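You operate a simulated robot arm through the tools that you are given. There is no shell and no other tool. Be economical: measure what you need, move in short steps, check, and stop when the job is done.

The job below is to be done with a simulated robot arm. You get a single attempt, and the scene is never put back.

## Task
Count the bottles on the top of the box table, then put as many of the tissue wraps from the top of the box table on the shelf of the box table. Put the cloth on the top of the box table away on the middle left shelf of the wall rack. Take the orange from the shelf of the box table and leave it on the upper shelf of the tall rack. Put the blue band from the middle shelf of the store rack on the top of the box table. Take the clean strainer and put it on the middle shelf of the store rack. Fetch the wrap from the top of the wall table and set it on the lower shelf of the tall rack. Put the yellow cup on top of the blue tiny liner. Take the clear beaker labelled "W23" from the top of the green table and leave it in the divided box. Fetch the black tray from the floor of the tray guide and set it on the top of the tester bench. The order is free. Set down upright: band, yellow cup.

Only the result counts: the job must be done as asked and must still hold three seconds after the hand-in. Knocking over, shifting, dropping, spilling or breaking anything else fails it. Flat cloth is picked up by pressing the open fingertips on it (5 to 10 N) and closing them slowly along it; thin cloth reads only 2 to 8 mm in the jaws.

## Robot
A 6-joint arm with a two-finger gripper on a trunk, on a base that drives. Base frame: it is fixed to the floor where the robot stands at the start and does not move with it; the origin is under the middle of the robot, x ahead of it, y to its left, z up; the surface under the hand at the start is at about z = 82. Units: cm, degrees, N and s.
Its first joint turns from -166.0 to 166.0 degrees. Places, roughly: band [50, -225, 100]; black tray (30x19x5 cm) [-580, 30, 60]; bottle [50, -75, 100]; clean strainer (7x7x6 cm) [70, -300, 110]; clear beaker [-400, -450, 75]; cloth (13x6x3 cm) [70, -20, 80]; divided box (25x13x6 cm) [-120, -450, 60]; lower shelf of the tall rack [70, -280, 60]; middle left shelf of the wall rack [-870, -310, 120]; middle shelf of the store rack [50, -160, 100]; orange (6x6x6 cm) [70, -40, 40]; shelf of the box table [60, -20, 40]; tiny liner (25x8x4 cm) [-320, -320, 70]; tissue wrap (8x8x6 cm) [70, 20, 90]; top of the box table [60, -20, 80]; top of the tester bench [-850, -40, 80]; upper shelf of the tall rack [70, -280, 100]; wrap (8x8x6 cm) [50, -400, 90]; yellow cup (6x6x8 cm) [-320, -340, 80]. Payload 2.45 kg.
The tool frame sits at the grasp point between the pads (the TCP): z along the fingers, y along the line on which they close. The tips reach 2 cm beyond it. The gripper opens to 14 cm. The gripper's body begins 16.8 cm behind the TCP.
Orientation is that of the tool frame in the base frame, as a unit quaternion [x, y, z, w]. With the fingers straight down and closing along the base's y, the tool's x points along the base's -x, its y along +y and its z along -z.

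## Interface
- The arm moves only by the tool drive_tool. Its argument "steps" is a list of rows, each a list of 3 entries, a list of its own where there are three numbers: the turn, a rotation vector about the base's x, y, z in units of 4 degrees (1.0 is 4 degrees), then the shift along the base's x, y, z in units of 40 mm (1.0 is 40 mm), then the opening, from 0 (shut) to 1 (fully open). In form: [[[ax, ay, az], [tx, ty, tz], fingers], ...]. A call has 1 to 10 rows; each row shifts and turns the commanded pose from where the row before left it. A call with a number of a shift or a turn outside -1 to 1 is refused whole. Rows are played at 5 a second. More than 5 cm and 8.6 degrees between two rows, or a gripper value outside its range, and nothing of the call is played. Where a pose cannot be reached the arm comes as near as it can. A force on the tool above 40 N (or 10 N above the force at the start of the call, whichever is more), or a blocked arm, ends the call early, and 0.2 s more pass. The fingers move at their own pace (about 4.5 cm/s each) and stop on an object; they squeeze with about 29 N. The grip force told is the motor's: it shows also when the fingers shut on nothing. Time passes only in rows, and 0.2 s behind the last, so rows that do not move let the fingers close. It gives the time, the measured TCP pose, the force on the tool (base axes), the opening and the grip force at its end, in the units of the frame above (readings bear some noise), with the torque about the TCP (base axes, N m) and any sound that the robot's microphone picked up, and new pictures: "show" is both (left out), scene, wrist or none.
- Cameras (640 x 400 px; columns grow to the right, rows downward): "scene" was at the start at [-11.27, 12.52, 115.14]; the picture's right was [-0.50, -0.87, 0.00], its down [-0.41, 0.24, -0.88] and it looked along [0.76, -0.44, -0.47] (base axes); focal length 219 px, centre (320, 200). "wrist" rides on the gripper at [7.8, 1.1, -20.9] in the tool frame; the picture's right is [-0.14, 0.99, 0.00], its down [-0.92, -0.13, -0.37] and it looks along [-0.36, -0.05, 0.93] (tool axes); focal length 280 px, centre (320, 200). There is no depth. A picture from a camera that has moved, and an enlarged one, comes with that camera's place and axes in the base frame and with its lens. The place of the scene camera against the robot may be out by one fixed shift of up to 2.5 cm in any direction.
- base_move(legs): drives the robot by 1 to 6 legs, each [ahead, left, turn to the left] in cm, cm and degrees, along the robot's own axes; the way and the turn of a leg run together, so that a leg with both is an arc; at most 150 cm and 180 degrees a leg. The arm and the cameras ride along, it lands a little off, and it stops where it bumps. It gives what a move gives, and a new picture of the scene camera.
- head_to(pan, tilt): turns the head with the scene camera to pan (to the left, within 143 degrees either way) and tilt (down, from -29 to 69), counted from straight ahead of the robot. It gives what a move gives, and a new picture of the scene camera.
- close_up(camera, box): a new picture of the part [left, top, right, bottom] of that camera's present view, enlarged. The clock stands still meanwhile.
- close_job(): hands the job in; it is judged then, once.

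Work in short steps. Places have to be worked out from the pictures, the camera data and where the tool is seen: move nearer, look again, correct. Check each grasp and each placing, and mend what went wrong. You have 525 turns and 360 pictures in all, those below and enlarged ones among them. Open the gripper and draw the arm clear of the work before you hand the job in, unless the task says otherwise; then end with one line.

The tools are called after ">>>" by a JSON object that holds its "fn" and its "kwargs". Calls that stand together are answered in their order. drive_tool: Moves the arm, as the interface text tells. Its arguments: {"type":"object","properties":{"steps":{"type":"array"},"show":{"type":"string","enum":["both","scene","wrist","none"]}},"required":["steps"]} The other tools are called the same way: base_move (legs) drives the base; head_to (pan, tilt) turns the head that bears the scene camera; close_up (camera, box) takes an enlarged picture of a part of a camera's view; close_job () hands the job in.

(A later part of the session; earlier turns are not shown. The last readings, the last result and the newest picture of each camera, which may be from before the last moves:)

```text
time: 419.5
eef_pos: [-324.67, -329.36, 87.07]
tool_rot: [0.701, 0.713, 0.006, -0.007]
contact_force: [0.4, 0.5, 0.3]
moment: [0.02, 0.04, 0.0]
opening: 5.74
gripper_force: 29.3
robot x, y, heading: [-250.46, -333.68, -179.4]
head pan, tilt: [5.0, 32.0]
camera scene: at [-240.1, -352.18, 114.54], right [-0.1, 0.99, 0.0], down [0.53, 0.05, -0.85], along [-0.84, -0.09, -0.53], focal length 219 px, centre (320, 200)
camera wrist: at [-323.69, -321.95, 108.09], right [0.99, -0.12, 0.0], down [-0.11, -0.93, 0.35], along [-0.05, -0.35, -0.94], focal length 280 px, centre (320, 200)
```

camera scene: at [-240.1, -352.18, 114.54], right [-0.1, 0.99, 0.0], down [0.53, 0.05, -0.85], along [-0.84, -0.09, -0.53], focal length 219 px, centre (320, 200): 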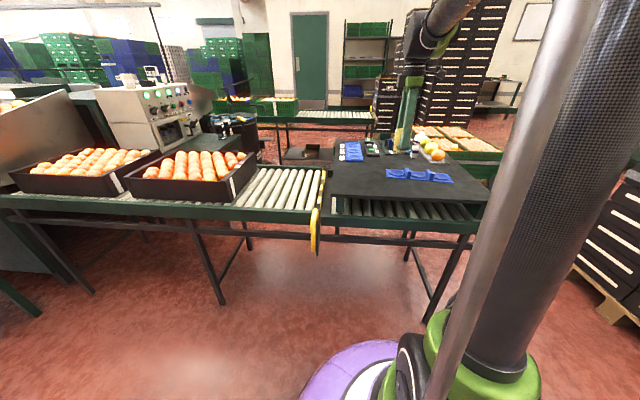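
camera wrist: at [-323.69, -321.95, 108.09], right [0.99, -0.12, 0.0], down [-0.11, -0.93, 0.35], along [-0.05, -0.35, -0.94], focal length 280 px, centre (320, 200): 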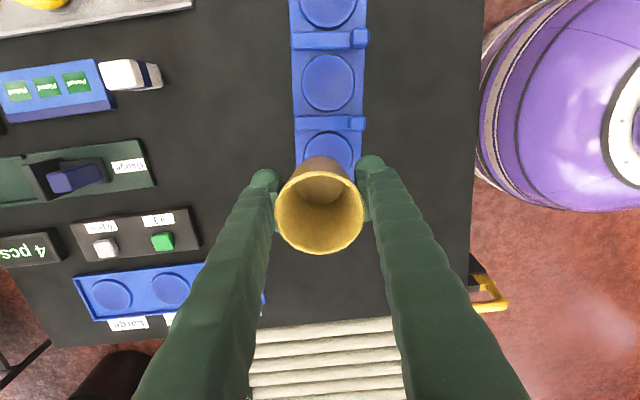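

Small correction, then lower onto the circle.

>>> {"fn": "drive_tool", "kwargs": {"steps": [[[0, 0, 0], [0.13, -0.13, -0.4], 0.3], [[0, 0, 0], [0, 0, -0.8], 0.3], [[0, 0, 0], [0, 0, -0.6], 0.3], [[0, 0, 0], [0, 0, -0.1], 0.3], [[0, 0, 0], [0, 0, -0.1], 0.3], [[0, 0, 0], [0, 0, -0.1], 0.3]], "show": "wrist"}}

```text
time: 420.9
eef_pos: [-324.01, -329.93, 78.63]
tool_rot: [0.701, 0.713, 0.006, -0.007]
contact_force: [0.2, -0.5, -1.2]
moment: [-0.03, 0.02, 0.01]
opening: 5.72
gripper_force: 29.1
robot x, y, heading: [-250.15, -333.4, -179.3]
head pan, tilt: [5.0, 32.0]
camera wrist: at [-323.04, -322.54, 99.64], right [0.99, -0.12, 0.0], down [-0.11, -0.93, 0.35], along [-0.05, -0.35, -0.94], focal length 280 px, centre (320, 200)
```

wrist: 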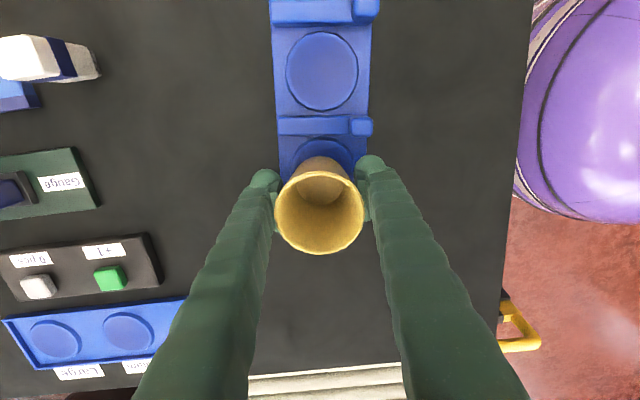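

Centred on the circle. Continue in small steps to contact.

>>> {"fn": "drive_tool", "kwargs": {"steps": [[[0, 0, 0], [0, 0, -0.1], 0.3], [[0, 0, 0], [0, 0, -0.1], 0.3], [[0, 0, 0], [0, 0, -0.1], 0.3]], "show": "none"}}

```text
time: 421.7
eef_pos: [-323.94, -329.97, 77.36]
tool_rot: [0.701, 0.713, 0.006, -0.007]
contact_force: [-0.2, 1.2, 19.5]
moment: [0.0, -0.04, 0.09]
opening: 5.64
gripper_force: 29.2
robot x, y, heading: [-250.23, -333.51, -179.6]
head pan, tilt: [5.0, 32.0]
```

Contact. Release and rise straight up.

>>> {"fn": "drive_tool", "kwargs": {"steps": [[[0, 0, 0], [0, 0, 0.06], 0.38], [[0, 0, 0], [0, 0, 0], 0.5], [[0, 0, 0], [0, 0, 0], 0.6], [[0, 0, 0], [0, 0, 0], 0.6], [[0, 0, 0], [0, 0, 0.7], 0.6], [[0, 0, 0], [0, 0, 1], 0.6], [[0, 0, 0], [0, 0, 1], 0.6], [[0, 0, 0], [0, 0, 1], 0.6], [[0, 0, 0], [0, 0, 1], 0.6]], "show": "wrist"}}

```text
time: 423.7
eef_pos: [-324.05, -329.83, 96.7]
tool_rot: [0.701, 0.713, 0.005, -0.007]
contact_force: [0.5, 0.1, -0.2]
moment: [-0.03, -0.04, 0.0]
opening: 8.39
gripper_force: 0.0
robot x, y, heading: [-250.27, -333.55, -179.5]
head pan, tilt: [5.0, 32.0]
camera wrist: at [-323.19, -322.55, 117.58], right [0.99, -0.12, 0.0], down [-0.11, -0.93, 0.35], along [-0.05, -0.35, -0.94], focal length 280 px, centre (320, 200)
```

wrist: 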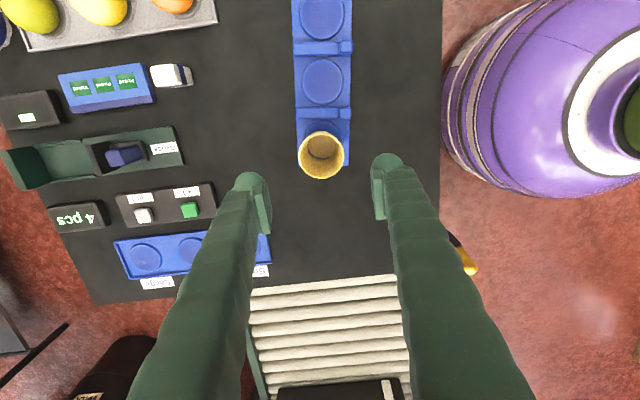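

The cup stands on the liner. Now find the green table with the beakers; zoom.

>>> {"fn": "close_up", "kwargs": {"camera": "scene", "box": [80, 60, 280, 185]}}

>>> {"fn": "head_to", "kwargs": {"pan": 60, "tilt": 20}}

```text
3.20 times, centred on (180, 122) of scene
camera zoom: at [-240.13, -352.17, 114.54], right [-0.1, 0.99, 0.0], down [0.53, 0.05, -0.85], along [-0.84, -0.08, -0.53], focal length 700 px, centre (768, 448)
```

zoom: 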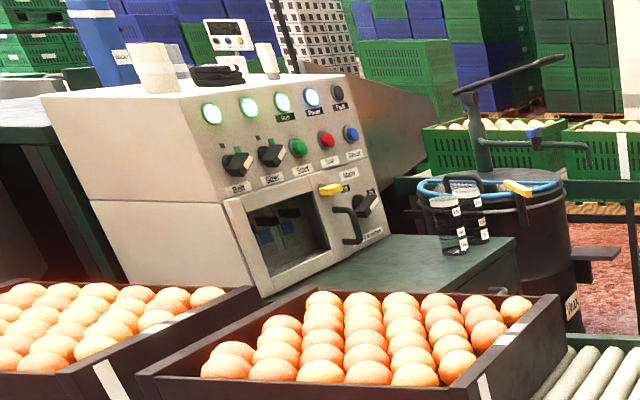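

```text
time: 424.9
eef_pos: [-324.11, -329.87, 96.51]
tool_rot: [0.701, 0.713, 0.005, -0.007]
contact_force: [0.1, -1.7, 0.1]
moment: [-0.02, -0.02, -0.04]
opening: 8.42
gripper_force: 0.1
robot x, y, heading: [-250.56, -333.2, -179.7]
head pan, tilt: [60.0, 20.0]
camera scene: at [-235.77, -359.39, 116.46], right [-0.87, 0.49, 0.0], down [0.17, 0.3, -0.94], along [-0.46, -0.82, -0.34], focal length 219 px, centre (320, 200)
```

scene: 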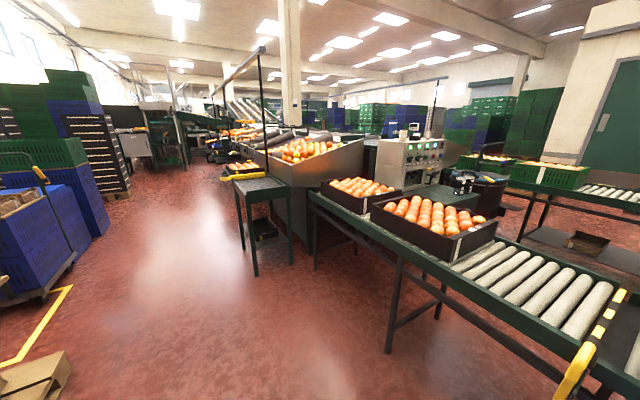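

Beakers are at the near edge of the green table, about (-383,-434), behind the conveyor. I raise and retract the arm, strafe south and look closely.

>>> {"fn": "drive_tool", "kwargs": {"steps": [[[0, 0, 0], [0.5, 0, 0.9], 0.6], [[0, 0, 0], [0.7, 0, 0.9], 0.6], [[0, 0, 0], [0.7, 0, 0.9], 0.6], [[0, 0, 0], [0.9, 0, 0.5], 0.6], [[0, 0, 0], [0.9, 0, 0.3], 0.6], [[0, 0, 0], [0.9, 0, 0.2], 0.6]], "show": "none"}}

>>> {"fn": "base_move", "kwargs": {"legs": [[0, 50, 0], [0, 42, 0]]}}

>>> {"fn": "head_to", "kwargs": {"pan": -5, "tilt": 20}}

>>> {"fn": "close_up", "kwargs": {"camera": "scene", "box": [180, 100, 420, 250]}}

```text
time: 426.3
eef_pos: [-305.29, -330.07, 111.46]
tool_rot: [0.701, 0.713, 0.006, -0.008]
contact_force: [-1.3, 0.0, -0.1]
moment: [0.0, -0.08, 0.03]
opening: 8.43
gripper_force: 0.1
robot x, y, heading: [-250.52, -333.75, -179.2]
head pan, tilt: [60.0, 20.0]
```

```text
time: 431.5
eef_pos: [-302.81, -424.93, 111.47]
tool_rot: [0.697, 0.717, 0.006, -0.008]
contact_force: [-0.2, -0.8, -0.1]
moment: [0.0, -0.03, 0.0]
opening: 8.42
gripper_force: 0.1
robot x, y, heading: [-247.83, -427.98, -178.3]
head pan, tilt: [60.0, 20.0]
camera scene: at [-233.0, -453.57, 116.46], right [-0.88, 0.48, 0.0], down [0.16, 0.3, -0.94], along [-0.45, -0.82, -0.34], focal length 219 px, centre (320, 200)
```

scene: 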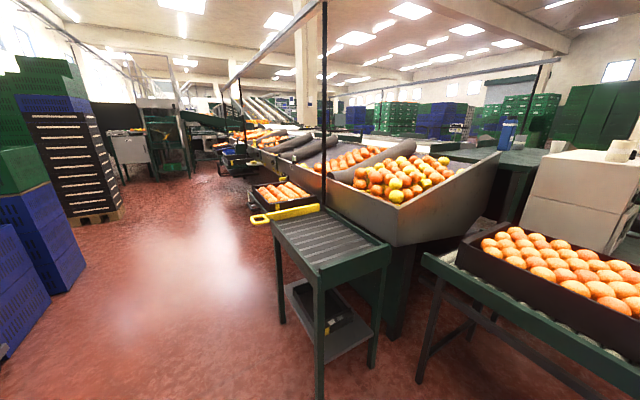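

```text
time: 432.9
eef_pos: [-302.88, -425.01, 111.49]
tool_rot: [0.697, 0.717, 0.006, -0.007]
contact_force: [0.4, 0.6, 0.3]
moment: [-0.01, -0.01, 0.01]
opening: 8.38
gripper_force: 0.1
robot x, y, heading: [-247.85, -428.33, -178.7]
head pan, tilt: [-5.0, 20.0]
camera scene: at [-237.84, -444.81, 116.46], right [0.06, 1.0, 0.0], down [0.34, -0.02, -0.94], along [-0.94, 0.06, -0.34], focal length 219 px, centre (320, 200)
```

scene: 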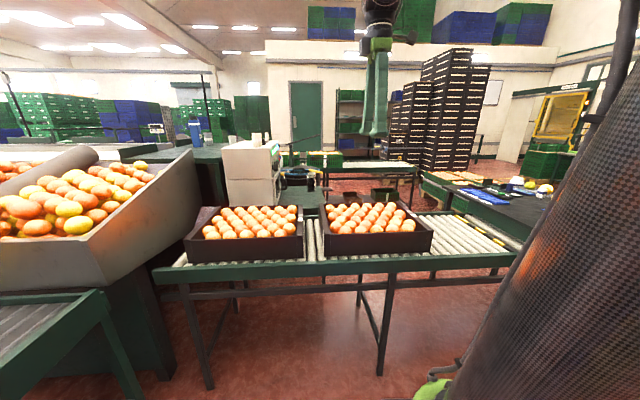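

```text
2.67 times, centred on (300, 175) of scene
camera zoom: at [-237.84, -444.81, 116.46], right [0.06, 1.0, 0.0], down [0.34, -0.02, -0.94], along [-0.94, 0.06, -0.34], focal length 584 px, centre (373, 267)
```

zoom: 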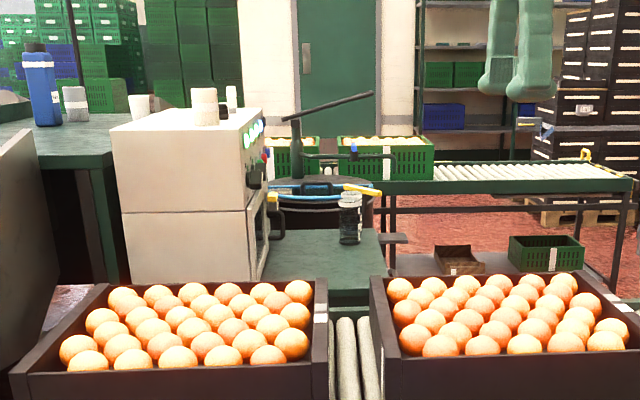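

One beaker is visible, the other probably behind. I zoom tighter to read labels.

>>> {"fn": "close_up", "kwargs": {"camera": "scene", "box": [290, 160, 338, 190]}}

```text
13.33 times, centred on (314, 175) of scene
camera zoom: at [-237.84, -444.81, 116.46], right [0.06, 1.0, 0.0], down [0.34, -0.02, -0.94], along [-0.94, 0.06, -0.34], focal length 2918 px, centre (400, 533)
```

zoom: 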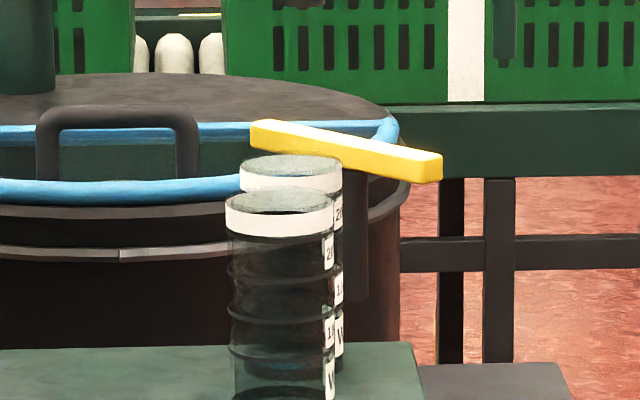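

The labels face north. I strafe north again to read them at high zoom.

>>> {"fn": "base_move", "kwargs": {"legs": [[0, -75, -1]]}}

>>> {"fn": "head_to", "kwargs": {"pan": 25, "tilt": 15}}

```text
time: 436.9
eef_pos: [-304.34, -350.25, 111.46]
tool_rot: [0.7, 0.714, 0.006, -0.007]
contact_force: [0.0, 1.3, -0.1]
moment: [0.0, -0.01, -0.01]
opening: 8.41
gripper_force: 0.1
robot x, y, heading: [-249.02, -353.85, -179.2]
head pan, tilt: [-5.0, 20.0]
camera scene: at [-239.47, -370.55, 116.46], right [0.07, 1.0, 0.0], down [0.34, -0.02, -0.94], along [-0.94, 0.07, -0.34], focal length 219 px, centre (320, 200)
```

scene: 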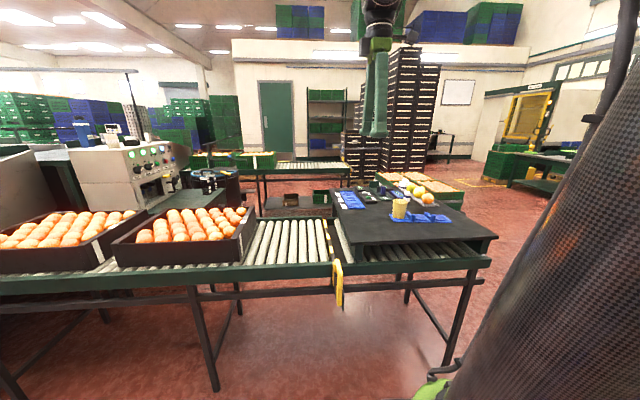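

```text
time: 437.9
eef_pos: [-304.34, -350.2, 111.47]
tool_rot: [0.7, 0.714, 0.006, -0.007]
contact_force: [0.0, 0.0, -0.8]
moment: [-0.02, -0.02, -0.03]
opening: 8.39
gripper_force: 0.2
robot x, y, heading: [-249.18, -353.69, -179.1]
head pan, tilt: [25.0, 15.0]
camera scene: at [-238.59, -375.29, 117.27], right [-0.44, 0.9, 0.0], down [0.23, 0.11, -0.97], along [-0.87, -0.42, -0.26], focal length 219 px, centre (320, 200)
```

scene: 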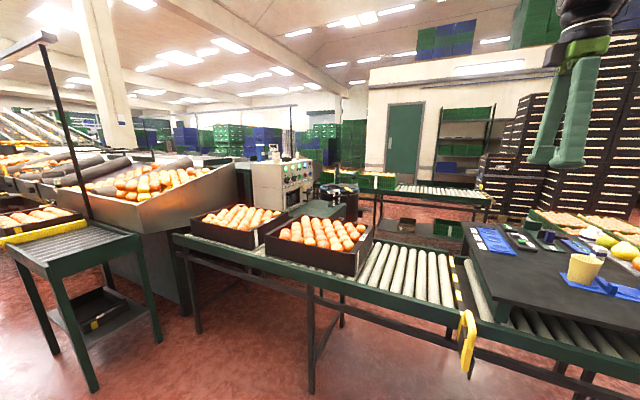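

>>> {"fn": "close_up", "kwargs": {"camera": "scene", "box": [308, 175, 364, 210]}}

```text
11.43 times, centred on (336, 192) of scene
camera zoom: at [-238.59, -375.29, 117.27], right [-0.44, 0.9, 0.0], down [0.23, 0.11, -0.97], along [-0.87, -0.42, -0.26], focal length 2501 px, centre (137, 286)
```

zoom: 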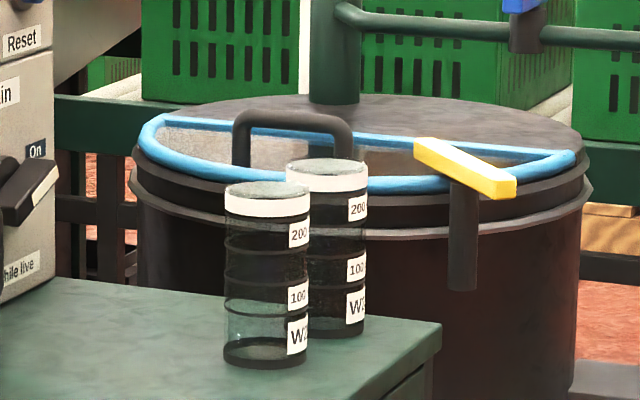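

Labels read "W2?" on both but are half turned away. I move further north for a better angle.

>>> {"fn": "base_move", "kwargs": {"legs": [[0, -95, -0.8]]}}

>>> {"fn": "head_to", "kwargs": {"pan": 50, "tilt": 12}}

```text
time: 442.8
eef_pos: [-305.33, -256.34, 111.44]
tool_rot: [0.704, 0.71, 0.007, -0.007]
contact_force: [0.3, 0.1, 0.0]
moment: [0.01, -0.02, -0.02]
opening: 8.42
gripper_force: 0.0
robot x, y, heading: [-250.21, -260.33, -179.7]
head pan, tilt: [25.0, 15.0]
camera scene: at [-239.8, -282.22, 117.27], right [-0.43, 0.9, 0.0], down [0.23, 0.11, -0.97], along [-0.87, -0.41, -0.26], focal length 219 px, centre (320, 200)
```

scene: 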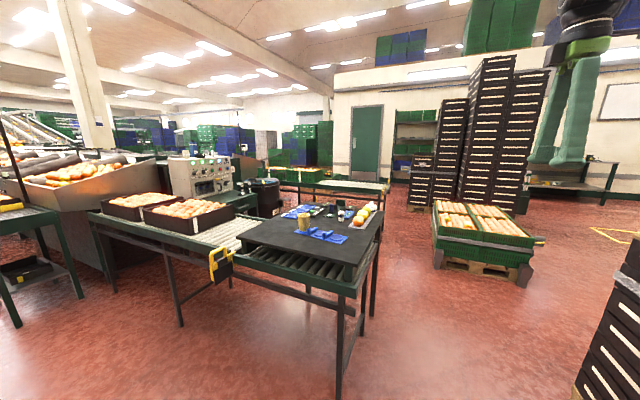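

```text
time: 443.6
eef_pos: [-305.29, -256.31, 111.49]
tool_rot: [0.704, 0.71, 0.006, -0.007]
contact_force: [0.4, 0.1, 0.1]
moment: [-0.01, -0.05, 0.02]
opening: 8.39
gripper_force: 0.0
robot x, y, heading: [-250.22, -260.22, -179.7]
head pan, tilt: [50.0, 12.0]
camera scene: at [-237.32, -285.4, 117.76], right [-0.77, 0.64, 0.0], down [0.13, 0.16, -0.98], along [-0.63, -0.75, -0.21], focal length 219 px, centre (320, 200)
```

scene: 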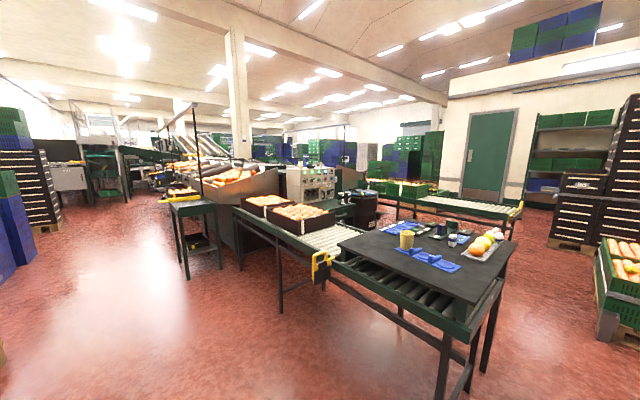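

>>> {"fn": "close_up", "kwargs": {"camera": "scene", "box": [325, 180, 373, 210]}}

```text
13.33 times, centred on (349, 195) of scene
camera zoom: at [-237.32, -285.4, 117.76], right [-0.77, 0.64, 0.0], down [0.13, 0.16, -0.98], along [-0.63, -0.75, -0.21], focal length 2918 px, centre (-67, 267)
```

zoom: 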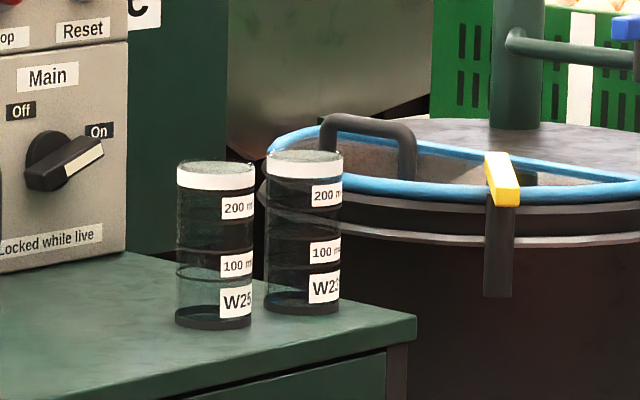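

W23 is the farther (west) beaker, near (-402,-438.5); W25 stands ~9 cm east of it. I yaw the tool back so the fingers close sideways, then tilt it 45° forward.

>>> {"fn": "drive_tool", "kwargs": {"steps": [[[0, 0, -1], [0, 0, 0], 0.6], [[0, 0, -1], [0, 0, 0], 0.6], [[0, 0, -1], [0, 0, 0], 0.6], [[0, 0, -1], [0, 0, 0], 0.6], [[0, 0, -1], [0, 0, 0], 0.6], [[0, 0, -1], [0, 0, 0], 0.6], [[0, 0, -1], [0, 0, 0], 0.6], [[0, 0, -1], [0, 0, 0], 0.6], [[0, 0, -1], [0, 0, 0], 0.6], [[0, 0, -1], [0, 0, 0], 0.6]], "show": "none"}}

>>> {"fn": "drive_tool", "kwargs": {"steps": [[[0, 0, -1], [0, 0, 0], 0.6], [[0, 0, -1], [0, 0, 0], 0.6], [[0, 0, -1], [0, 0, 0], 0.6], [[0, 0, -1], [0, 0, 0], 0.6], [[0, 0, -1], [0, 0, 0], 0.6], [[0, 0, -1], [0, 0, 0], 0.6], [[0, 0, -1], [0, 0, 0], 0.6], [[0, 0, -1], [0, 0, 0], 0.6], [[0, 0, -1], [0, 0, 0], 0.6], [[0, 0, -1], [0, 0, 0], 0.6]], "show": "none"}}

>>> {"fn": "drive_tool", "kwargs": {"steps": [[[0, 0, -1], [0, 0, 0], 0.6], [[0, 0, -1], [0, 0, 0], 0.6], [[0, 0, -0.6], [0, 0, 0], 0.6], [[0, 1, 0], [0, 0, 0.3], 0.6], [[0, 1, 0], [0, 0, 0.3], 0.6], [[0, 1, 0], [0, 0, 0.3], 0.6], [[0, 1, 0], [0, 0, 0.3], 0.6], [[0, 1, 0], [0, 0, 0.3], 0.6], [[0, 1, 0], [0, 0, 0.3], 0.6]], "show": "none"}}

>>> {"fn": "drive_tool", "kwargs": {"steps": [[[0, 1, 0], [0, 0, 0.3], 0.6], [[0, 1, 0], [0, 0, 0.3], 0.6], [[0, 1, 0], [0, 0, 0.3], 0.6], [[0, 1, 0], [0, 0, 0.3], 0.6], [[0, 1, 0], [0, 0, 0.3], 0.6], [[0, 0.25, 0], [0, 0, 0.3], 0.6]], "show": "wrist"}}

```text
time: 445.8
eef_pos: [-305.26, -256.43, 111.42]
tool_rot: [0.905, 0.425, 0.008, -0.005]
contact_force: [0.2, -0.1, -0.4]
moment: [0.0, -0.03, 0.01]
opening: 8.4
gripper_force: 0.1
robot x, y, heading: [-250.23, -260.19, -179.7]
head pan, tilt: [50.0, 12.0]
```

```text
time: 448.0
eef_pos: [-305.25, -256.39, 111.46]
tool_rot: [0.996, 0.091, 0.01, -0.002]
contact_force: [-0.1, 0.1, 0.8]
moment: [-0.03, 0.0, -0.01]
opening: 8.42
gripper_force: 0.0
robot x, y, heading: [-250.03, -260.01, -179.6]
head pan, tilt: [50.0, 12.0]
```

```text
time: 450.0
eef_pos: [-305.33, -256.39, 118.66]
tool_rot: [0.98, 0.001, -0.199, -0.001]
contact_force: [0.0, -1.0, 0.0]
moment: [-0.01, -0.05, 0.02]
opening: 8.39
gripper_force: 0.1
robot x, y, heading: [-250.24, -260.49, -179.9]
head pan, tilt: [50.0, 12.0]
```

```text
time: 451.4
eef_pos: [-305.44, -256.39, 125.92]
tool_rot: [0.927, 0.0, -0.374, -0.001]
contact_force: [-1.2, 0.0, -0.2]
moment: [0.02, 0.04, -0.04]
opening: 8.4
gripper_force: 0.1
robot x, y, heading: [-250.05, -260.46, -179.8]
head pan, tilt: [50.0, 12.0]
camera wrist: at [-285.24, -257.5, 135.55], right [-0.1, -0.99, 0.09], down [-0.41, 0.13, 0.9], along [-0.91, 0.05, -0.42], focal length 280 px, centre (320, 200)
```

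wrist: 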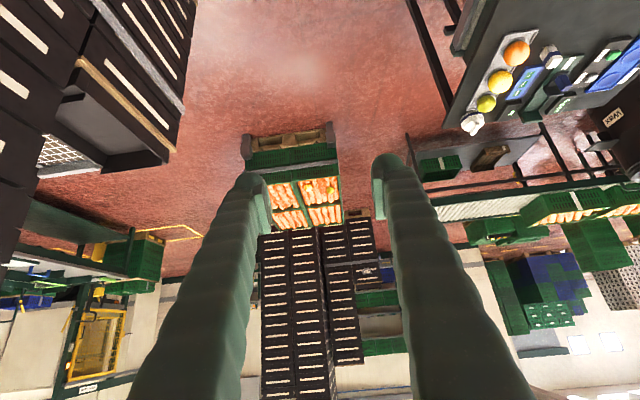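

Now drive south to line up with the beakers (robot y≈-442) and take a wrist view.

>>> {"fn": "base_move", "kwargs": {"legs": [[0, 90, 0], [0, 91, 0]]}}

>>> {"fn": "drive_tool", "kwargs": {"steps": [[[0, 0, 0], [-1, 0, 0], 0.6], [[0, 0, 0], [-1, 0, 0], 0.6], [[0, 0, 0], [-1, 0, 0], 0.6], [[0, 0, 0], [-1, 0, 0], 0.6], [[0, 0, 0], [-1, 0, 0], 0.6], [[0, 0, 0], [-1, 0, 0], 0.6], [[0, 0, 0], [-1, 0, 0], 0.6], [[0, 0, 0], [-1, 0, 0], 0.6], [[0, 0, 0], [-1, 0, 0], 0.6]], "show": "wrist"}}

```text
time: 460.6
eef_pos: [-304.39, -438.61, 125.95]
tool_rot: [0.928, -0.005, -0.373, -0.003]
contact_force: [0.3, -0.2, 0.2]
moment: [-0.01, 0.03, -0.02]
opening: 8.42
gripper_force: 0.1
robot x, y, heading: [-249.3, -443.39, 179.4]
head pan, tilt: [50.0, 12.0]
camera scene: at [-236.73, -468.52, 117.76], right [-0.76, 0.65, 0.0], down [0.13, 0.16, -0.98], along [-0.63, -0.74, -0.21], focal length 219 px, centre (320, 200)
```

scene: 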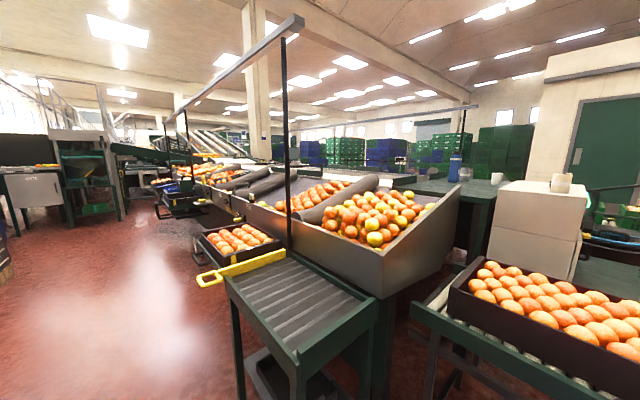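

```text
time: 462.6
eef_pos: [-340.51, -438.7, 126.06]
tool_rot: [0.928, -0.004, -0.374, -0.002]
contact_force: [1.1, 0.3, 0.3]
moment: [-0.02, 0.04, -0.01]
opening: 8.39
gripper_force: 0.0
robot x, y, heading: [-249.27, -443.44, 179.6]
head pan, tilt: [50.0, 12.0]
camera wrist: at [-320.49, -440.06, 135.65], right [-0.11, -0.99, 0.09], down [-0.41, 0.13, 0.9], along [-0.91, 0.06, -0.42], focal length 280 px, centre (320, 200)
```

wrist: 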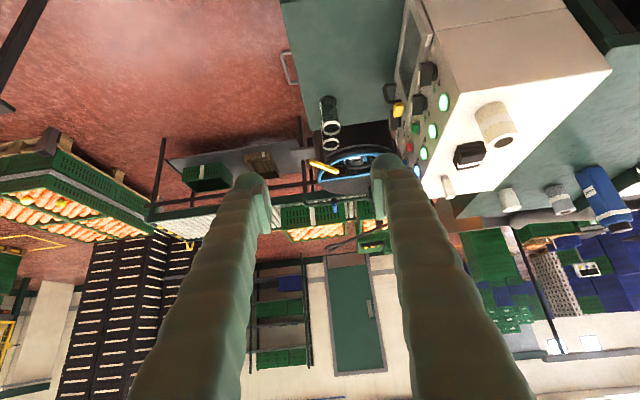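

W23 at (-403.4,-440.5), W25 at (-392,-441), table z≈67. I drive 20 cm closer, then reach over.

>>> {"fn": "base_move", "kwargs": {"legs": [[20, 0, 0.4]]}}

>>> {"fn": "drive_tool", "kwargs": {"steps": [[[0, 0, 0], [-0.9, -0.1, -0.8], 0.65], [[0, 0, 0], [-0.9, -0.1, -0.8], 0.65], [[0, 0, 0], [-0.9, -0.1, -0.8], 0.65], [[0, 0, 0], [-0.9, 0, -0.8], 0.65], [[0, 0, 0], [-0.5, 0, -0.9], 0.65], [[0, 0, 0], [-0.5, 0, -0.9], 0.65], [[0, 0, 0], [-0.5, 0, -0.9], 0.65]], "show": "wrist"}}

```text
time: 464.2
eef_pos: [-360.89, -438.84, 125.94]
tool_rot: [0.927, -0.003, -0.375, -0.002]
contact_force: [-0.5, 0.7, 1.0]
moment: [0.0, -0.01, 0.0]
opening: 8.4
gripper_force: 0.1
robot x, y, heading: [-269.59, -443.3, 179.5]
head pan, tilt: [50.0, 12.0]
camera scene: at [-256.93, -468.36, 117.76], right [-0.76, 0.65, 0.0], down [0.13, 0.16, -0.98], along [-0.63, -0.75, -0.21], focal length 219 px, centre (320, 200)
```

scene: 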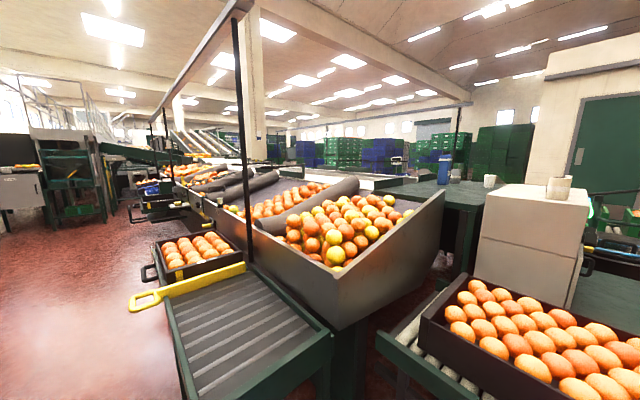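

```text
time: 465.9
eef_pos: [-381.29, -440.21, 102.44]
tool_rot: [0.928, -0.003, -0.374, -0.002]
contact_force: [0.6, 0.4, 0.4]
moment: [0.04, 0.0, -0.03]
opening: 9.12
gripper_force: 0.0
robot x, y, heading: [-269.71, -443.23, 179.7]
head pan, tilt: [50.0, 12.0]
camera wrist: at [-361.31, -441.44, 112.11], right [-0.11, -0.99, 0.09], down [-0.41, 0.13, 0.9], along [-0.91, 0.06, -0.42], focal length 280 px, centre (320, 200)
```

wrist: 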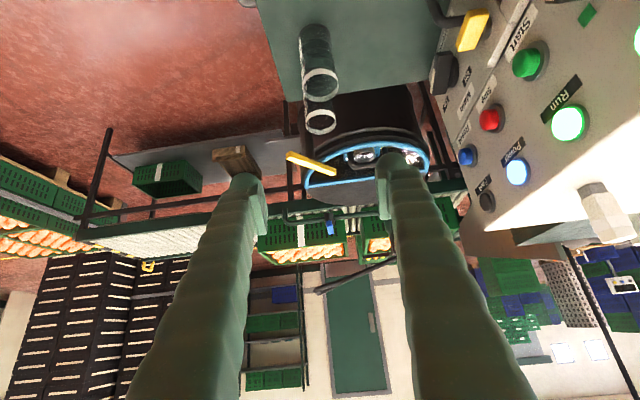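

Aligned in y. I go to the pre-point and then slide down the tool axis around W23, pausing midway.

>>> {"fn": "drive_tool", "kwargs": {"steps": [[[0, 0, 0], [-0.49, 0, -0.93], 0.65], [[0, 0, 0], [-0.49, 0, -0.93], 0.65], [[0, 0, 0], [-0.49, 0, -0.93], 0.65], [[0, 0, 0], [-0.49, 0, -0.93], 0.65], [[0, 0, 0], [-0.4, 0, -0.42], 0.65]], "show": "wrist"}}

```text
time: 467.1
eef_pos: [-390.62, -440.3, 85.49]
tool_rot: [0.927, -0.002, -0.374, -0.001]
contact_force: [-0.1, 0.5, 0.7]
moment: [0.0, 0.0, -0.03]
opening: 9.08
gripper_force: 0.0
robot x, y, heading: [-269.27, -443.37, 179.7]
head pan, tilt: [50.0, 12.0]
camera wrist: at [-370.54, -441.64, 95.05], right [-0.11, -0.99, 0.09], down [-0.41, 0.13, 0.9], along [-0.91, 0.06, -0.42], focal length 280 px, centre (320, 200)
```

wrist: 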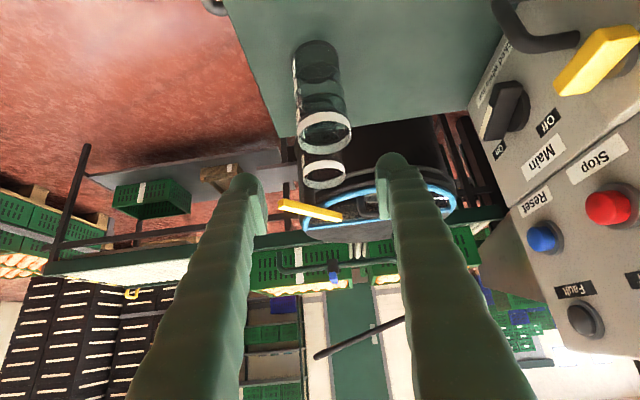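

Good. Four more rows down the axis.

>>> {"fn": "drive_tool", "kwargs": {"steps": [[[0, 0, 0], [-0.65, -0.02, -0.68], 0.65], [[0, 0, 0], [-0.65, -0.02, -0.68], 0.65], [[0, 0, 0], [-0.65, -0.02, -0.68], 0.65], [[0, 0, 0], [-0.65, -0.02, -0.68], 0.65]], "show": "wrist"}}

```text
time: 468.1
eef_pos: [-401.01, -440.53, 74.8]
tool_rot: [0.927, -0.003, -0.374, -0.002]
contact_force: [0.7, 0.2, 0.3]
moment: [0.02, -0.03, -0.03]
opening: 9.13
gripper_force: 0.1
robot x, y, heading: [-269.68, -443.18, 179.8]
head pan, tilt: [50.0, 12.0]
camera wrist: at [-380.98, -441.85, 84.49], right [-0.11, -0.99, 0.09], down [-0.41, 0.13, 0.9], along [-0.91, 0.06, -0.42], focal length 280 px, centre (320, 200)
```

wrist: 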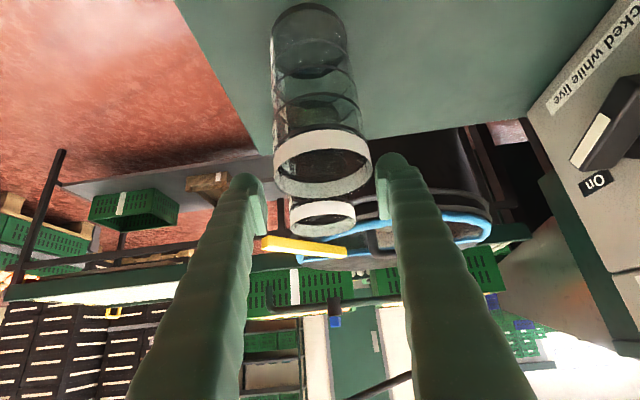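

W23's axis is ~2.4 cm further; I move forward horizontally and close.

>>> {"fn": "drive_tool", "kwargs": {"steps": [[[0, 0, 0], [-0.6, 0, -0.03], 0.65], [[0, 0, 0], [0, 0, 0], 0.5], [[0, 0, 0], [0, 0, 0], 0.4], [[0, 0, 0], [0, 0, 0], 0.3], [[0, 0, 0], [0, 0, 0], 0.2], [[0, 0, 0], [0, 0, 0], 0.2]], "show": "wrist"}}

```text
time: 469.4
eef_pos: [-403.3, -440.51, 74.8]
tool_rot: [0.928, -0.003, -0.374, -0.002]
contact_force: [-0.5, 0.4, 0.8]
moment: [0.0, 0.03, 0.02]
opening: 5.47
gripper_force: 28.8
robot x, y, heading: [-270.0, -443.39, 179.9]
head pan, tilt: [50.0, 12.0]
camera wrist: at [-383.3, -441.81, 84.38], right [-0.11, -0.99, 0.09], down [-0.41, 0.13, 0.9], along [-0.91, 0.06, -0.42], focal length 280 px, centre (320, 200)
```

wrist: 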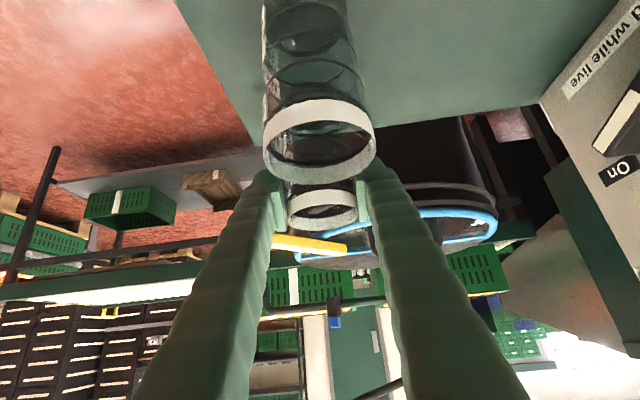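

W23 held (5.5 cm). Lift straight up and check.

>>> {"fn": "drive_tool", "kwargs": {"steps": [[[0, 0, 0], [0, 0, 0.5], 0.2], [[0, 0, 0], [0, 0, 0.8], 0.2], [[0, 0, 0], [0, 0, 1], 0.2], [[0, 0, 0], [0, 0, 1], 0.2], [[0, 0, 0], [0, 0, 1], 0.2], [[0, 0, 0], [0, 0, 1], 0.2], [[0, 0, 0], [0, 0, 1], 0.2], [[0, 0, 0], [0.5, 0, 1], 0.2], [[0, 0, 0], [0.5, 0, 1], 0.2]], "show": "wrist"}}

```text
time: 471.4
eef_pos: [-398.75, -440.45, 106.46]
tool_rot: [0.928, -0.002, -0.373, -0.002]
contact_force: [-1.3, -0.4, -1.7]
moment: [-0.02, -0.02, 0.0]
opening: 5.52
gripper_force: 29.3
out of reach, approached as far as the arm can: row 7
robot x, y, heading: [-269.83, -443.19, 179.6]
head pan, tilt: [50.0, 12.0]
camera wrist: at [-378.66, -441.78, 116.11], right [-0.11, -0.99, 0.09], down [-0.41, 0.13, 0.9], along [-0.91, 0.06, -0.42], focal length 280 px, centre (320, 200)
```

wrist: 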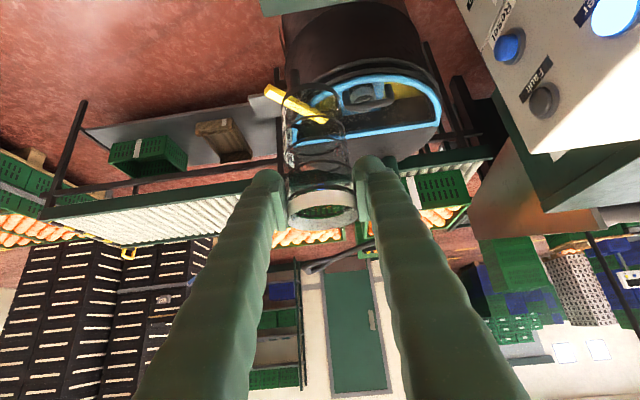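

W23 is up. Retract the arm, then back off, and check W25 remains standing.

>>> {"fn": "drive_tool", "kwargs": {"steps": [[[0, 0, 0], [1, 0, 0.2], 0.2], [[0, 0, 0], [1, 0, 0.2], 0.2], [[0, 0, 0], [1, 0, 0.2], 0.2], [[0, 0, 0], [1, 0, 0.2], 0.2], [[0, 0, 0], [1, 0, 0.2], 0.2], [[0, 0, 0], [1, 0, 0.2], 0.2], [[0, 0, 0], [1, 0, 0], 0.2], [[0, 0, 0], [1, 0, 0], 0.2], [[0, 0, 0], [1, 0, 0], 0.2], [[0, 0, 0], [1, 0, 0], 0.2]], "show": "wrist"}}

>>> {"fn": "base_move", "kwargs": {"legs": [[-25, 0, 0]]}}

>>> {"fn": "head_to", "kwargs": {"pan": 130, "tilt": 22}}

```text
time: 473.6
eef_pos: [-358.42, -440.68, 111.48]
tool_rot: [0.928, -0.003, -0.373, -0.002]
contact_force: [-0.3, 1.4, 0.4]
moment: [-0.01, -0.03, 0.0]
opening: 5.5
gripper_force: 29.0
robot x, y, heading: [-269.47, -443.46, 179.9]
head pan, tilt: [50.0, 12.0]
camera wrist: at [-338.46, -441.91, 121.19], right [-0.11, -0.99, 0.09], down [-0.41, 0.13, 0.9], along [-0.91, 0.06, -0.42], focal length 280 px, centre (320, 200)
```

wrist: 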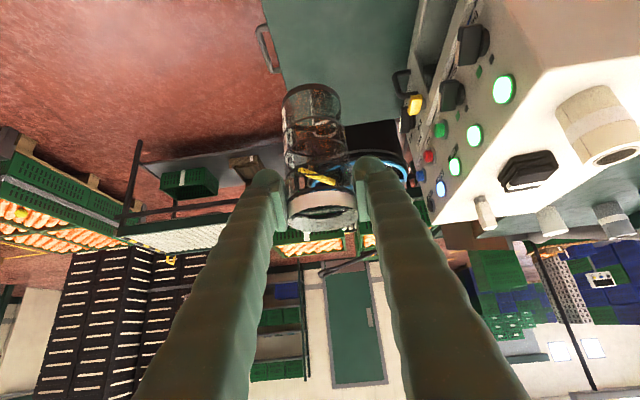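

```text
time: 475.5
eef_pos: [-332.81, -441.62, 111.56]
tool_rot: [0.927, 0.003, -0.374, 0.0]
contact_force: [-0.3, -1.5, 0.3]
moment: [-0.01, 0.02, 0.0]
opening: 5.48
gripper_force: 29.3
robot x, y, heading: [-243.82, -442.93, -179.4]
head pan, tilt: [50.0, 12.0]
camera scene: at [-230.93, -468.17, 117.76], right [-0.77, 0.64, 0.0], down [0.13, 0.16, -0.98], along [-0.62, -0.75, -0.21], focal length 219 px, centre (320, 200)
```

scene: 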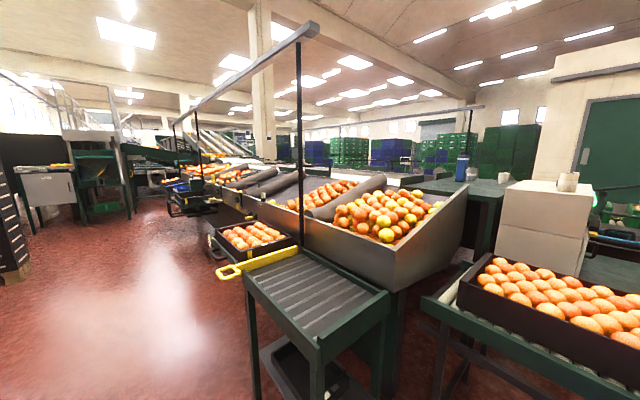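

```text
time: 477.0
eef_pos: [-332.8, -441.42, 111.55]
tool_rot: [0.928, 0.002, -0.373, 0.001]
contact_force: [0.0, 0.6, -1.0]
moment: [0.0, 0.03, -0.01]
opening: 5.5
gripper_force: 28.9
robot x, y, heading: [-243.96, -443.08, -179.6]
head pan, tilt: [130.0, 22.0]
camera scene: at [-218.98, -468.06, 116.14], right [-0.76, -0.65, 0.0], down [-0.24, 0.29, -0.93], along [0.6, -0.71, -0.37], focal length 219 px, centre (320, 200)
```

scene: 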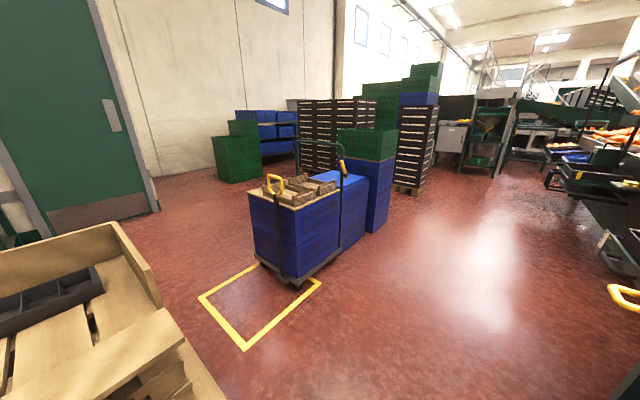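

The black divided box sits on a wooden pallet box at (-118,-451). First a quick check of W25.

>>> {"fn": "head_to", "kwargs": {"pan": -5, "tilt": 20}}

>>> {"fn": "close_up", "kwargs": {"camera": "scene", "box": [260, 130, 356, 190]}}

```text
time: 479.2
eef_pos: [-332.81, -441.53, 111.66]
tool_rot: [0.927, 0.003, -0.374, 0.001]
contact_force: [1.0, 0.1, -0.8]
moment: [0.05, -0.06, 0.01]
opening: 5.51
gripper_force: 28.9
robot x, y, heading: [-243.75, -443.13, -179.7]
head pan, tilt: [-5.0, 20.0]
camera scene: at [-234.27, -460.25, 116.46], right [0.08, 1.0, 0.0], down [0.34, -0.03, -0.94], along [-0.94, 0.07, -0.34], focal length 219 px, centre (320, 200)
```

scene: 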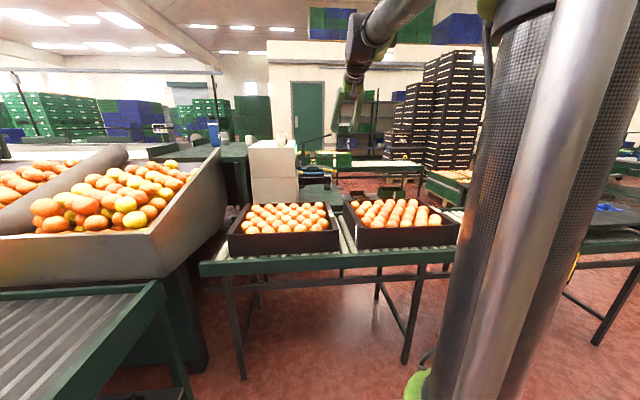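

```text
6.67 times, centred on (308, 160) of scene
camera zoom: at [-234.27, -460.25, 116.46], right [0.08, 1.0, 0.0], down [0.34, -0.03, -0.94], along [-0.94, 0.07, -0.34], focal length 1459 px, centre (400, 467)
```

zoom: 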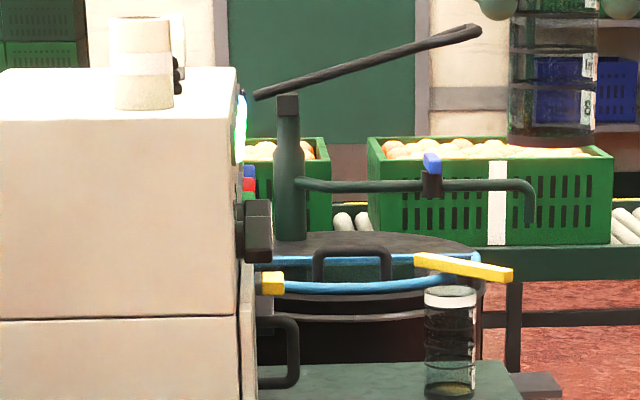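

W25 stands undisturbed. I retract the arm and turn (by the south side) to face the divided box.

>>> {"fn": "drive_tool", "kwargs": {"steps": [[[0, 0, 0], [1, 0, 0.2], 0.2], [[0, 0, 0], [1, 0, 0.2], 0.2], [[0, 0, 0], [1, 0, 0.2], 0.2], [[0, 0, 0], [1, 0, 0.2], 0.2], [[0, 0, 0], [1, 0, 0], 0.2], [[0, 0, 0], [1, 0, 0], 0.2], [[0, 0, 0], [1, 0, 0], 0.2]], "show": "none"}}

>>> {"fn": "base_move", "kwargs": {"legs": [[0, 0, 179.5]]}}

>>> {"fn": "head_to", "kwargs": {"pan": -5, "tilt": 30}}

```text
time: 480.8
eef_pos: [-304.81, -441.85, 114.86]
tool_rot: [0.928, 0.002, -0.373, 0.0]
contact_force: [0.2, 0.0, -0.4]
moment: [0.02, -0.02, -0.05]
opening: 5.5
gripper_force: 29.0
robot x, y, heading: [-244.06, -443.58, -179.7]
head pan, tilt: [-5.0, 20.0]
```

```text
time: 488.5
eef_pos: [-183.18, -444.95, 114.81]
tool_rot: [0.0, 0.927, -0.001, 0.374]
contact_force: [0.0, -0.7, -0.8]
moment: [0.02, 0.01, -0.04]
opening: 5.51
gripper_force: 29.0
robot x, y, heading: [-244.08, -443.07, -0.1]
head pan, tilt: [-5.0, 20.0]
camera scene: at [-253.86, -426.96, 116.46], right [-0.08, -1.0, 0.0], down [-0.34, 0.03, -0.94], along [0.94, -0.08, -0.34], focal length 219 px, centre (320, 200)
```

scene: 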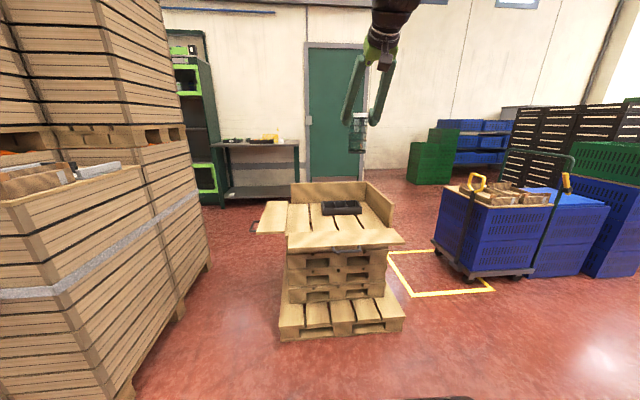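

```text
time: 489.2
eef_pos: [-183.19, -444.91, 114.83]
tool_rot: [0.0, 0.928, 0.0, 0.374]
contact_force: [-0.1, -0.2, -1.7]
moment: [0.02, 0.03, 0.02]
opening: 5.49
gripper_force: 28.9
robot x, y, heading: [-244.15, -443.08, 0.3]
head pan, tilt: [-5.0, 30.0]
camera scene: at [-254.13, -426.93, 114.86], right [-0.08, -1.0, 0.0], down [-0.5, 0.04, -0.87], along [0.86, -0.07, -0.5], focal length 219 px, centre (320, 200)
```

scene: 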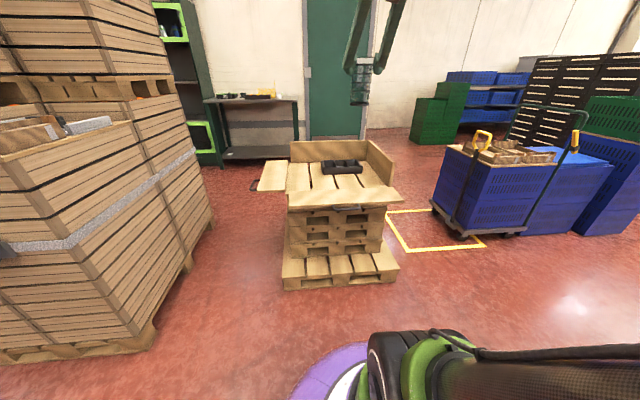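

Drive 42 cm ahead and look down at the divided box.

>>> {"fn": "base_move", "kwargs": {"legs": [[42, 0, 0]]}}

>>> {"fn": "drive_tool", "kwargs": {"steps": [[[0, 0, 0], [-0.5, -0.7, 0], 0.2]], "show": "wrist"}}

```text
time: 491.8
eef_pos: [-142.5, -444.81, 114.87]
tool_rot: [0.001, 0.927, -0.001, 0.374]
contact_force: [-0.6, 0.5, -1.4]
moment: [0.0, -0.01, 0.01]
opening: 5.49
gripper_force: 29.2
robot x, y, heading: [-203.19, -443.03, 0.2]
head pan, tilt: [-5.0, 30.0]
camera scene: at [-213.46, -426.83, 114.85], right [-0.08, -1.0, 0.0], down [-0.5, 0.04, -0.87], along [0.86, -0.07, -0.5], focal length 219 px, centre (320, 200)
```

scene: 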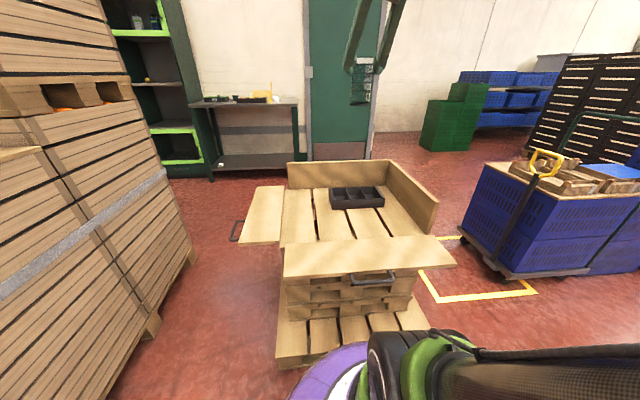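

```text
time: 492.2
eef_pos: [-144.58, -447.6, 114.91]
tool_rot: [0.001, 0.928, -0.002, 0.374]
contact_force: [-0.1, -0.1, -0.2]
moment: [-0.02, 0.02, 0.02]
opening: 5.52
gripper_force: 29.6
robot x, y, heading: [-203.04, -443.01, 0.2]
head pan, tilt: [-5.0, 30.0]
camera wrist: at [-164.7, -446.55, 124.5], right [0.1, 0.99, 0.09], down [0.41, -0.13, 0.9], along [0.91, -0.05, -0.42], focal length 280 px, centre (320, 200)
```

wrist: 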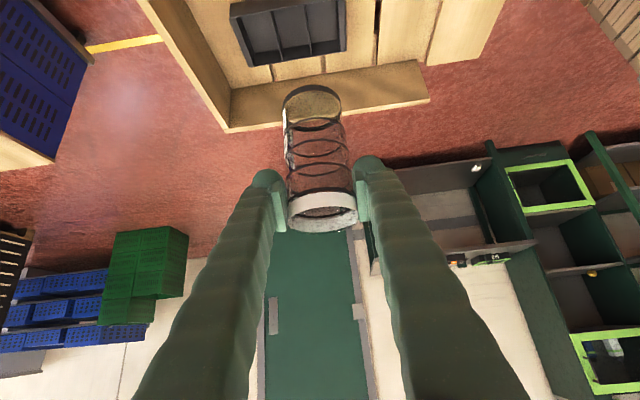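

I zoom to see the compartments.

>>> {"fn": "close_up", "kwargs": {"camera": "wrist", "box": [210, 0, 370, 100]}}

>>> {"fn": "close_up", "kwargs": {"camera": "scene", "box": [310, 165, 406, 225]}}

```text
4.00 times, centred on (290, 50) of wrist
camera zoom: at [-164.7, -446.55, 124.5], right [0.1, 0.99, 0.09], down [0.41, -0.13, 0.9], along [0.91, -0.05, -0.42], focal length 1122 px, centre (440, 800)
```

zoom: 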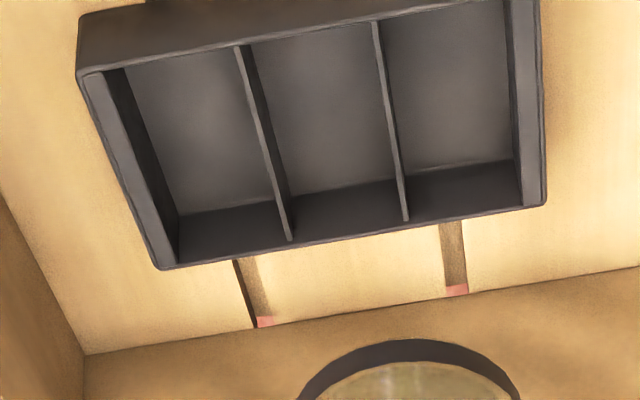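

```text
6.67 times, centred on (358, 195) of scene
camera zoom: at [-213.46, -426.83, 114.85], right [-0.08, -1.0, 0.0], down [-0.5, 0.04, -0.87], along [0.86, -0.07, -0.5], focal length 1459 px, centre (67, 233)
```

zoom: 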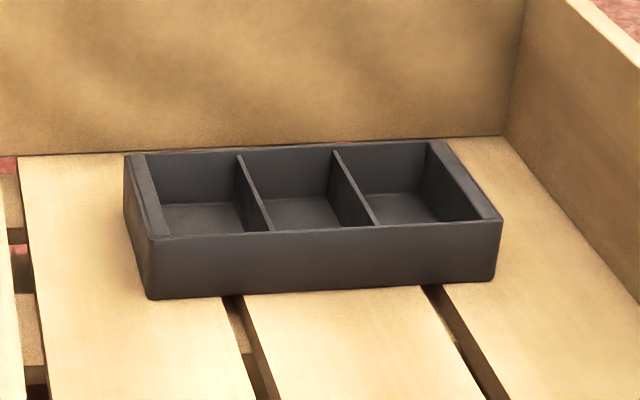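

Rim at z≈64, middle compartment centre (-123.8,-451.1), ~7 cm wide. I move above it.

>>> {"fn": "drive_tool", "kwargs": {"steps": [[[0, 0, 0], [0.74, -0.125, -0.85], 0.2], [[0, 0, 0], [0.74, -0.125, -0.85], 0.2], [[0, 0, 0], [0.74, -0.125, -0.85], 0.2], [[0, 0, 0], [0.74, -0.125, -0.85], 0.2], [[0, 0, 0], [0.74, -0.125, -0.85], 0.2], [[0, 0, 0], [0.74, -0.125, -0.85], 0.2], [[0, 0, 0], [0.74, -0.125, -0.85], 0.2]]}}

```text
time: 493.8
eef_pos: [-123.86, -451.18, 90.87]
tool_rot: [0.002, 0.928, -0.002, 0.374]
contact_force: [-0.3, 0.2, -1.0]
moment: [-0.03, -0.02, -0.03]
opening: 5.5
gripper_force: 29.2
robot x, y, heading: [-203.38, -443.16, 0.4]
head pan, tilt: [-5.0, 30.0]
camera scene: at [-213.47, -426.83, 114.85], right [-0.08, -1.0, 0.0], down [-0.5, 0.04, -0.87], along [0.86, -0.07, -0.5], focal length 219 px, centre (320, 200)
camera wrist: at [-143.95, -450.02, 100.42], right [0.1, 0.99, 0.09], down [0.41, -0.13, 0.9], along [0.91, -0.05, -0.42], focal length 280 px, centre (320, 200)
```

scene: 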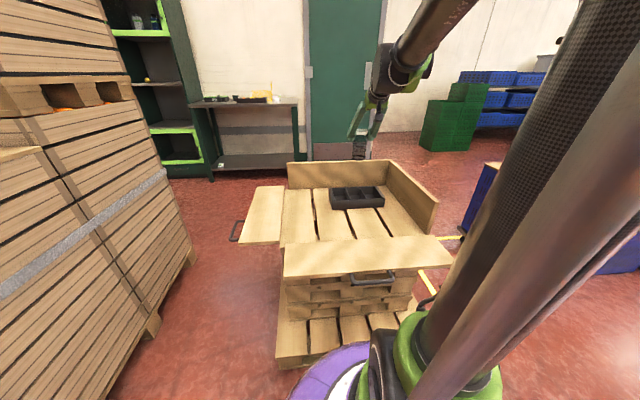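
wrist: 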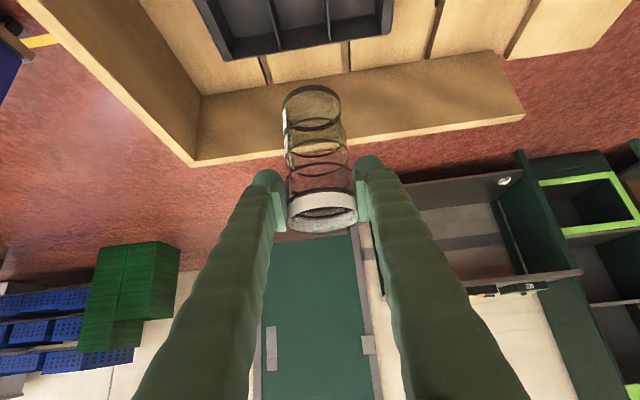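

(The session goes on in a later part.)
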